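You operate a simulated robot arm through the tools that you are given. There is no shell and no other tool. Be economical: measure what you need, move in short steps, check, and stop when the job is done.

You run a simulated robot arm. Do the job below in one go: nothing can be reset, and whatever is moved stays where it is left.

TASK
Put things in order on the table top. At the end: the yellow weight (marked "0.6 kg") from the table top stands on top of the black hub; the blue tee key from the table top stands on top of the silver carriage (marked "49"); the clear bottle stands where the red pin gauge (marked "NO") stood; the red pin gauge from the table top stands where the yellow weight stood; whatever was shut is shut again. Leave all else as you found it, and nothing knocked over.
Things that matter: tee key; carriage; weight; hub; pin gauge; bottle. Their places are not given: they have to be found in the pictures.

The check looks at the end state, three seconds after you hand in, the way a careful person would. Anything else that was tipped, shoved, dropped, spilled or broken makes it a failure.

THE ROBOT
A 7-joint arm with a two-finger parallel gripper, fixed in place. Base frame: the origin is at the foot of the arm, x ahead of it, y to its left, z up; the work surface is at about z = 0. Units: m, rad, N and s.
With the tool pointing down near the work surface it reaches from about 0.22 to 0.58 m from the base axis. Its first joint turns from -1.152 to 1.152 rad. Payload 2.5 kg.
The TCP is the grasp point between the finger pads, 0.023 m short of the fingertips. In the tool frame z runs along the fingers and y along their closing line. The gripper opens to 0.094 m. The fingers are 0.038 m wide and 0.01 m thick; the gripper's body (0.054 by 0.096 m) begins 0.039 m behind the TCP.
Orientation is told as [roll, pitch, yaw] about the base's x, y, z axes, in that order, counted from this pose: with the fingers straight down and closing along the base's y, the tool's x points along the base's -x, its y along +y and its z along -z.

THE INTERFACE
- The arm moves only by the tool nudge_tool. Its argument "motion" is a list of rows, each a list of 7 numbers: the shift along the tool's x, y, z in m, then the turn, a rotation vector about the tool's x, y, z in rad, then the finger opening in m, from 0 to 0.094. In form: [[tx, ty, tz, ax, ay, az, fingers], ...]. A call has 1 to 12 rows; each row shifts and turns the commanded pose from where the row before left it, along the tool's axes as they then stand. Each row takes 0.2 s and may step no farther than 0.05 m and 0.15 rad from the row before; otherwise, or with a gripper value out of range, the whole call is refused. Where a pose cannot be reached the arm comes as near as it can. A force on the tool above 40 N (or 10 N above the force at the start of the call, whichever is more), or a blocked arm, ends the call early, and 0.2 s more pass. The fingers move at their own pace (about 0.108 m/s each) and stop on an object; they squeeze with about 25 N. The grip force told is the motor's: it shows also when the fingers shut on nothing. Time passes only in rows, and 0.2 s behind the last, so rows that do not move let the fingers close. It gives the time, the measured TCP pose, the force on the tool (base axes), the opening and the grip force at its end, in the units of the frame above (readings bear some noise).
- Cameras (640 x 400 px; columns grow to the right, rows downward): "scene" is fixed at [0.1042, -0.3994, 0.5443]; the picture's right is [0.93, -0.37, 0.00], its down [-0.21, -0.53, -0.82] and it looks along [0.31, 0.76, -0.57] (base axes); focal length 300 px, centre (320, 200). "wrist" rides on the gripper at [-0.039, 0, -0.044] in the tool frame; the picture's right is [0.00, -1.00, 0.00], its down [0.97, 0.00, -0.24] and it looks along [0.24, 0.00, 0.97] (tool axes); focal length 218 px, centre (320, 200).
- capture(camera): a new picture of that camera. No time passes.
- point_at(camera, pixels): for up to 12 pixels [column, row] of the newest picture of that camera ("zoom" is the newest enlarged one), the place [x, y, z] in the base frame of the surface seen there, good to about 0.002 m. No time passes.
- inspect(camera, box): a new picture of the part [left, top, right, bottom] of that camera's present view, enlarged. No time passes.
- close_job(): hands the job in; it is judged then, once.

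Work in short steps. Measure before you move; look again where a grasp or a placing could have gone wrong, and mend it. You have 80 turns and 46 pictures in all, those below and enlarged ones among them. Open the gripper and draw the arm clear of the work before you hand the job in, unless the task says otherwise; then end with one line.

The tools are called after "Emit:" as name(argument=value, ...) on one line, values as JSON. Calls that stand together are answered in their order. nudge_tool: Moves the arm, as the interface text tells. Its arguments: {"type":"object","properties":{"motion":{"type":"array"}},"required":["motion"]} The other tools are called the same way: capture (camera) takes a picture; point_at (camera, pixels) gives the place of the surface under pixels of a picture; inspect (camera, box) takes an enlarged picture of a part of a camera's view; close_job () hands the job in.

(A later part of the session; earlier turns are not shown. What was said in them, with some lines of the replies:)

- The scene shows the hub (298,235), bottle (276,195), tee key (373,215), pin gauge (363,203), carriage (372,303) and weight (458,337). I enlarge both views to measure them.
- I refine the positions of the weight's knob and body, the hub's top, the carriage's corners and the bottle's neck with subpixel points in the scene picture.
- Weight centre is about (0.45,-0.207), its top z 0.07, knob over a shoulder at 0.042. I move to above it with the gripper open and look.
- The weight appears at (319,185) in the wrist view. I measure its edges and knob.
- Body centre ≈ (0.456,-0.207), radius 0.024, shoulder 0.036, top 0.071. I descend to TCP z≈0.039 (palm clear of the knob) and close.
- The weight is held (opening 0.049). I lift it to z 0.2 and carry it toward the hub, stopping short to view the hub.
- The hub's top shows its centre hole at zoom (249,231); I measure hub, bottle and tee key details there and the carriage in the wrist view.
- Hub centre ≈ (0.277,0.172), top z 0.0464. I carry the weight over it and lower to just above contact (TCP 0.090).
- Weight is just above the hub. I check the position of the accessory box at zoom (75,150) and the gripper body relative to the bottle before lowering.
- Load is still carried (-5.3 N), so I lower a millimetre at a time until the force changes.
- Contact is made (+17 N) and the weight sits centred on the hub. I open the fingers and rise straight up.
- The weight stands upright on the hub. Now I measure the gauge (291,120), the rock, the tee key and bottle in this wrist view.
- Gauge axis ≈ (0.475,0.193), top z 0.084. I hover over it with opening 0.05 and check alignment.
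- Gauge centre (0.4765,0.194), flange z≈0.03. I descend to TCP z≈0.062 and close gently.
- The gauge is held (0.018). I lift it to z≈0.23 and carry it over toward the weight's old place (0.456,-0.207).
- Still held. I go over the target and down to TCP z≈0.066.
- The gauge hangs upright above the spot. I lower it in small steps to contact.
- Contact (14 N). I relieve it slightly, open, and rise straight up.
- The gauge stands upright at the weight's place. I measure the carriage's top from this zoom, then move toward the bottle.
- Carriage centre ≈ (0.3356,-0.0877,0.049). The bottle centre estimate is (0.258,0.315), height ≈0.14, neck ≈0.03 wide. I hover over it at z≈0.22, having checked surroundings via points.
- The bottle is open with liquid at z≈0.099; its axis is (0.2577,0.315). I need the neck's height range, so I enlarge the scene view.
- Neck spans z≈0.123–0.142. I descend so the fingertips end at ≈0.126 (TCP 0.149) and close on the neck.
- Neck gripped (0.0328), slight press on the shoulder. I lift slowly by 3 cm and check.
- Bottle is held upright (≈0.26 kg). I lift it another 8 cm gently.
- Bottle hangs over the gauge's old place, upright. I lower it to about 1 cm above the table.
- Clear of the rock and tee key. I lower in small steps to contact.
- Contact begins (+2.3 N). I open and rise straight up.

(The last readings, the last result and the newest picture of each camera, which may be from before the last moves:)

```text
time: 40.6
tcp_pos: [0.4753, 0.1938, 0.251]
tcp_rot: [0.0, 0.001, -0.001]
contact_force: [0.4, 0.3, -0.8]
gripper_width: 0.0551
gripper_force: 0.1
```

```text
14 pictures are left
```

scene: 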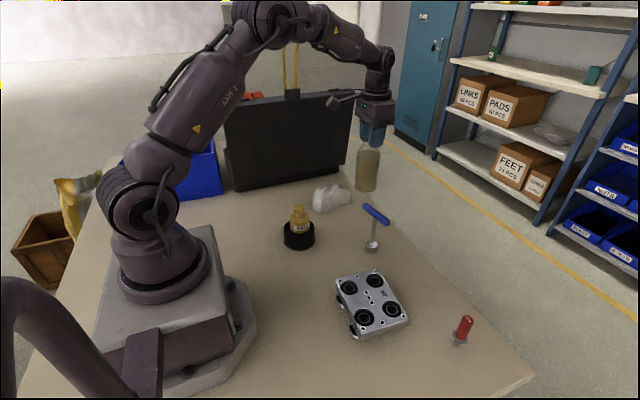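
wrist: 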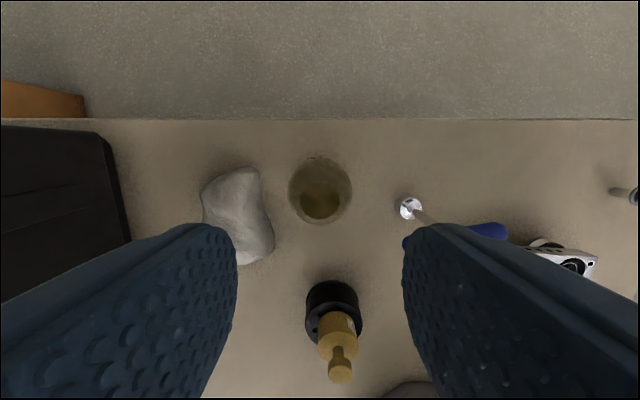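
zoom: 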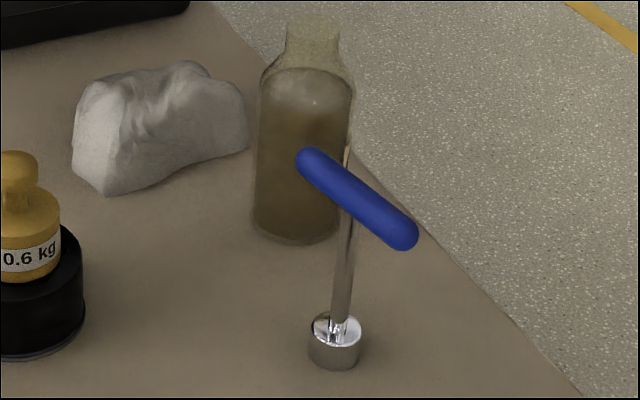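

Bottle stands upright at the gauge's place. Next I move over the tee key's handle centre (~(0.4355,0.073)), then turn the tool by 1.40 rad so the fingers close across the handle.

Emit:
nudge_tool(motion=[[0.0133, -0.04, 0, 0, 0, 0, 0.06], [0.0133, -0.04, 0, 0, 0, 0, 0.06], [0.0132, -0.041, 0, 0, 0, 0, 0.06], [0, 0, 0, 0, 0, 0, 0.06]])

Emit:
nudge_tool(motion=[[0, 0, 0, 0, 0, 0.14, 0.06], [0, 0, 0, 0, 0, 0.14, 0.06], [0, 0, 0, 0, 0, 0.14, 0.06], [0, 0, 0, 0, 0, 0.14, 0.06], [0, 0, 0, 0, 0, 0.14, 0.06], [0, 0, 0, 0, 0, 0.14, 0.06], [0, 0, 0, 0, 0, 0.14, 0.06], [0, 0, 0, 0, 0, 0.14, 0.06], [0, 0, 0, 0, 0, 0.14, 0.06], [0, 0, 0, 0, 0, 0.14, 0.06], [0, 0, 0, 0, 0, 0, 0.06]])

Emit:
capture(camera="wrist")

```text
time: 41.6
tcp_pos: [0.4377, 0.0726, 0.2489]
tcp_rot: [0.0, 0.0, -0.001]
contact_force: [-0.3, -0.2, -0.8]
gripper_width: 0.06
gripper_force: 0.1
```

```text
time: 44.0
tcp_pos: [0.4372, 0.0746, 0.2501]
tcp_rot: [0.0, 0.001, -1.4]
contact_force: [0.0, -0.4, 0.7]
gripper_width: 0.0601
gripper_force: 0.1
```

```text
13 pictures are left
```

wrist: 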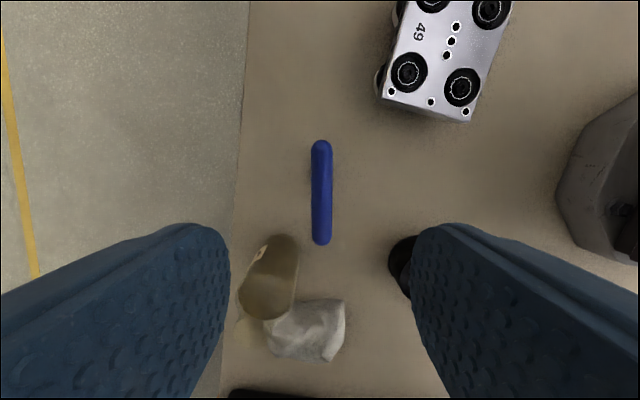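

The handle is aligned with the fingers (column 321, rows 140–245). I measure its ends and sides.

Emit:
point_at(camera="wrist", pixels=[[321, 143], [321, 192], [321, 242], [313, 192], [330, 192], [321, 165], [321, 218]])

Emit:
inspect(camera="wrist", box=[280, 120, 360, 260])

```text
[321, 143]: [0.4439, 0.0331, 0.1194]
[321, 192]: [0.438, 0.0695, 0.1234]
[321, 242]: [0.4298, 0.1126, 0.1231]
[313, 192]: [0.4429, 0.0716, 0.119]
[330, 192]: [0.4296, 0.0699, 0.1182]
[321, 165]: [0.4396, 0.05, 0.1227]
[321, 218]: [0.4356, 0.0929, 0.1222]
```

```text
2.86 times, centred on (320, 190) of wrist
```

zoom: 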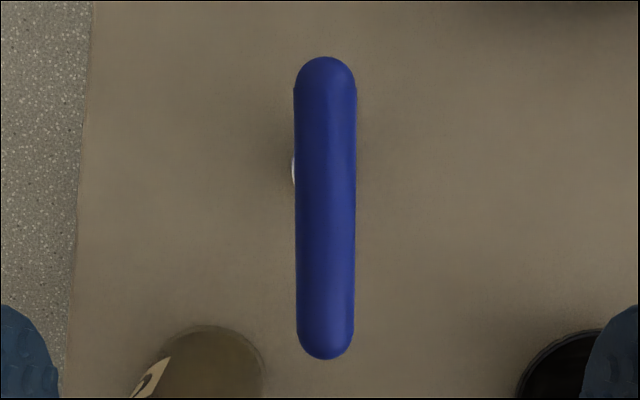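

Handle midpoint (0.4368,0.0725), axis z≈0.114. I descend to TCP z≈0.116 and close.

Emit:
nudge_tool(motion=[[-0.0015, 0, 0.04, 0, 0, 0, 0.06], [0, 0, 0.04, 0, 0, 0, 0.06], [0, 0, 0.03, 0, 0, 0, 0.06], [0, 0, 0.024, 0, 0, 0, 0.06], [0, 0, 0, 0, 0, 0, 0.05], [0, 0, 0, 0, 0, 0, 0.03], [0, 0, 0, 0, 0, 0, 0.01], [0, 0, 0, 0, 0, 0, 0.01], [0, 0, 0, 0, 0, 0, 0.01]])

Emit:
inspect(camera="scene", box=[330, 180, 426, 260])

```text
time: 46.0
tcp_pos: [0.4392, 0.0717, 0.1171]
tcp_rot: [0.002, 0.0, -1.4]
contact_force: [0.2, 0.8, 0.8]
gripper_width: 0.0173
gripper_force: 24.6
```

```text
5.00 times, centred on (378, 220) of scene
```

zoom: 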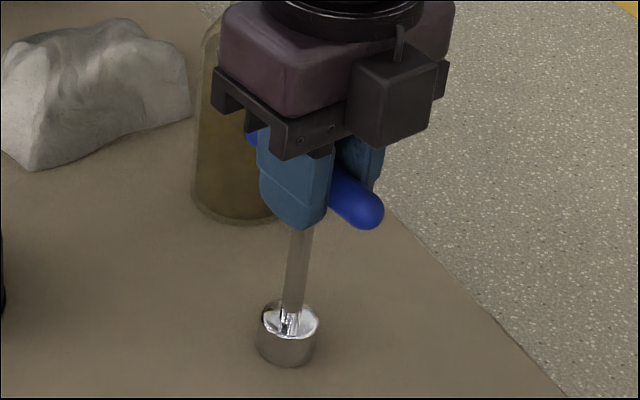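

Key held (0.0173). I lift it 12 cm and carry it over the carriage's centre.

Emit:
nudge_tool(motion=[[0, 0, -0.01, 0, 0, 0, 0.01], [0, 0, -0.03, 0, 0, 0, 0.01], [0, 0, -0.04, 0, 0, 0, 0.01], [0, 0, -0.04, 0, 0, 0, 0.01], [-0.0234, -0.021, 0, 0, 0, 0, 0.01], [-0.0234, -0.021, 0, 0, 0, 0, 0.01], [-0.0234, -0.021, 0, 0, 0, 0, 0.01], [-0.0234, -0.021, 0, 0, 0, 0, 0.01], [-0.0234, -0.021, 0, 0, 0, 0, 0.01], [-0.0235, -0.0212, 0, 0, 0, 0, 0.01], [0, 0, 0, 0, 0, 0, 0.01]])

Emit:
inspect(camera="scene", box=[290, 180, 450, 340])

```text
time: 48.4
tcp_pos: [0.3362, -0.0881, 0.2374]
tcp_rot: [0.001, 0.0, -1.4]
contact_force: [-0.9, 1.4, -1.8]
gripper_width: 0.0173
gripper_force: 25.0
```

```text
2.50 times, centred on (370, 260) of scene
```

zoom: 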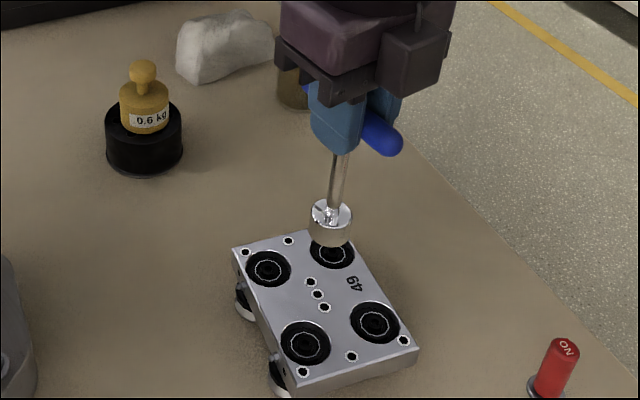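

The key hangs upright. I check the socket's actual position and lower to ~1.5 cm above the carriage.

Emit:
point_at(camera="zoom", pixels=[[331, 230], [313, 225], [349, 225], [331, 243], [331, 208], [318, 294]])

Emit:
nudge_tool(motion=[[0, 0, 0.02, 0, 0, 0, 0.01], [0, 0, 0.02, 0, 0, 0, 0.01], [0, 0, 0.012, 0, 0, 0, 0.01], [0, 0, 0, 0, 0, 0, 0.01]])

Emit:
inspect(camera="scene", box=[320, 230, 424, 340])

```text
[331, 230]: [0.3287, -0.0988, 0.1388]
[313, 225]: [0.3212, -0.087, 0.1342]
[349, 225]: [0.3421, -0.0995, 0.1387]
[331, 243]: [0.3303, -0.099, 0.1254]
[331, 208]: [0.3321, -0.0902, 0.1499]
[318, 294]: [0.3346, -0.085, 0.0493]
```

```text
time: 49.4
tcp_pos: [0.3369, -0.0885, 0.1853]
tcp_rot: [0.002, 0.0, -1.398]
contact_force: [-0.3, -0.1, -1.4]
gripper_width: 0.0172
gripper_force: 24.8
```

```text
3.64 times, centred on (372, 285) of scene
```

zoom: 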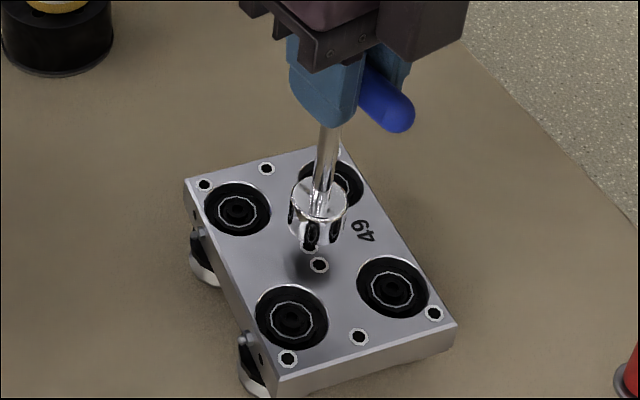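

Socket is over the centre (≈(0.335,-0.089)). I lower to just above contact, then step.

Emit:
nudge_tool(motion=[[0, 0, 0.008, 0, 0, 0, 0.01], [0, 0, 0.005, 0, 0, 0, 0.01], [0, 0, 0.003, 0, 0, 0, 0.01], [0, 0, 0, 0, 0, 0, 0.01]])

```text
time: 50.4
tcp_pos: [0.336, -0.0877, 0.1697]
tcp_rot: [0.001, -0.001, -1.4]
contact_force: [0.0, 0.7, -1.3]
gripper_width: 0.0175
gripper_force: 24.7
```

Emit:
nudge_tool(motion=[[0, 0, 0.0015, 0, 0, 0, 0.01], [0, 0, 0.001, 0, 0, 0, 0.01], [0, 0, 0, 0, 0, 0, 0.01]])

```text
time: 51.2
tcp_pos: [0.3374, -0.0878, 0.1668]
tcp_rot: [-0.002, -0.001, -1.399]
contact_force: [0.7, -0.7, -1.5]
gripper_width: 0.0171
gripper_force: 25.2
```

Emit:
nudge_tool(motion=[[0, 0, 0.001, 0, 0, 0, 0.01], [0, 0, 0, 0, 0, 0, 0.01]])

```text
time: 51.8
tcp_pos: [0.3364, -0.0886, 0.1653]
tcp_rot: [0.001, 0.002, -1.4]
contact_force: [-1.9, 0.0, 3.6]
gripper_width: 0.017
gripper_force: 25.5
```

Contact begun (+3.6 N). I check that the key is upright and seated before release.

Emit:
inspect(camera="scene", box=[330, 240, 414, 320])

```text
5.00 times, centred on (372, 280) of scene
```

zoom: 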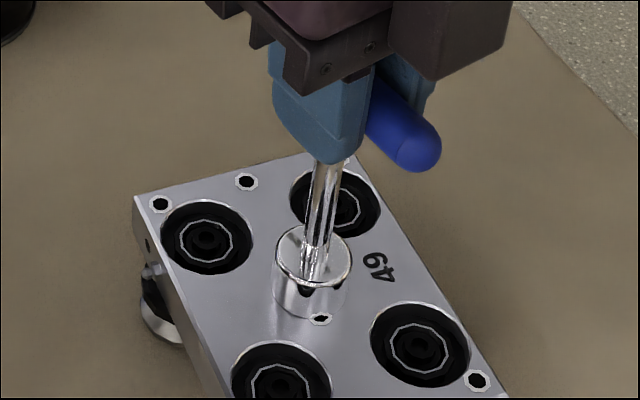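

Seated flat between the wheels. I open gradually, then rise straight up.

Emit:
nudge_tool(motion=[[0, 0, 0, 0, 0, 0, 0.022], [0, 0, 0, 0, 0, 0, 0.035], [0, 0, 0, 0, 0, 0, 0.055], [0, 0, 0, 0, 0, 0, 0.055], [0, 0, -0.015, 0, 0, 0, 0.055], [0, 0, -0.04, 0, 0, 0, 0.055], [0, 0, -0.05, 0, 0, 0, 0.055], [0, 0, -0.03, 0, 0, 0, 0.055], [0, 0, 0, 0, 0, 0, 0.055]])

Emit:
capture(camera="scene")

Emit:
capture(camera="wrist")

```text
time: 53.8
tcp_pos: [0.336, -0.0879, 0.2994]
tcp_rot: [-0.001, 0.0, -1.401]
contact_force: [0.3, -0.3, -0.8]
gripper_width: 0.0549
gripper_force: 0.1
```

```text
7 pictures are left
```

scene: 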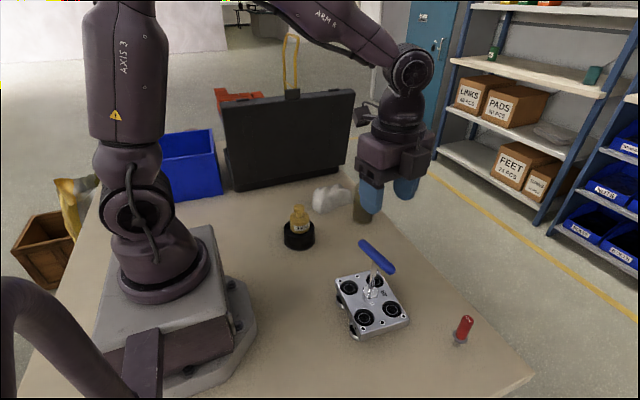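

```text
6 pictures are left
```

wrist: 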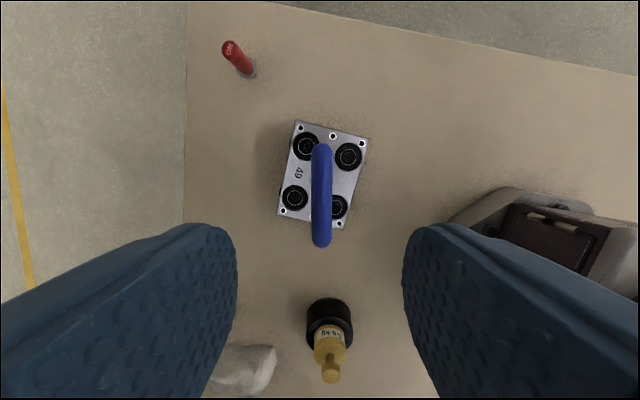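

All items stand in place. I shift the arm clear of the key and take a final enlarged check.

Emit:
nudge_tool(motion=[[0.03, 0, -0.01, 0, 0, 0, 0.07], [0.04, 0, -0.01, 0, 0, 0, 0.07], [0.04, 0, 0, 0, 0, 0, 0.07], [0, 0, 0, 0, 0, 0, 0.07]])

Emit:
inspect(camera="scene", box=[260, 160, 500, 360])

```text
time: 54.8
tcp_pos: [0.3166, 0.0203, 0.3188]
tcp_rot: [-0.001, -0.002, -1.4]
contact_force: [-0.9, 0.7, 0.1]
gripper_width: 0.0703
gripper_force: 0.2
```

```text
2.00 times, centred on (380, 260) of scene
```

zoom: 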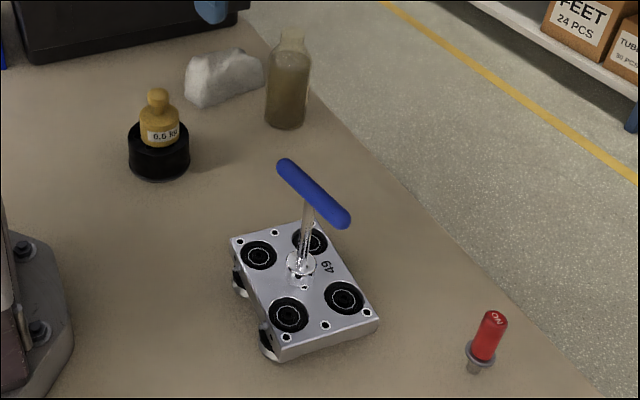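

Everything stands as asked, the gripper is open and the arm is clear; I hand in.

Emit:
close_job()

```text
The job is handed in.
```

The job is handed in: the weight is on the hub, the tee key on the carriage, the bottle at the pin gauge's old place, and the gauge at the weight's old place; all stood upright in the last picture, and I opened nothing, so there was nothing to shut.
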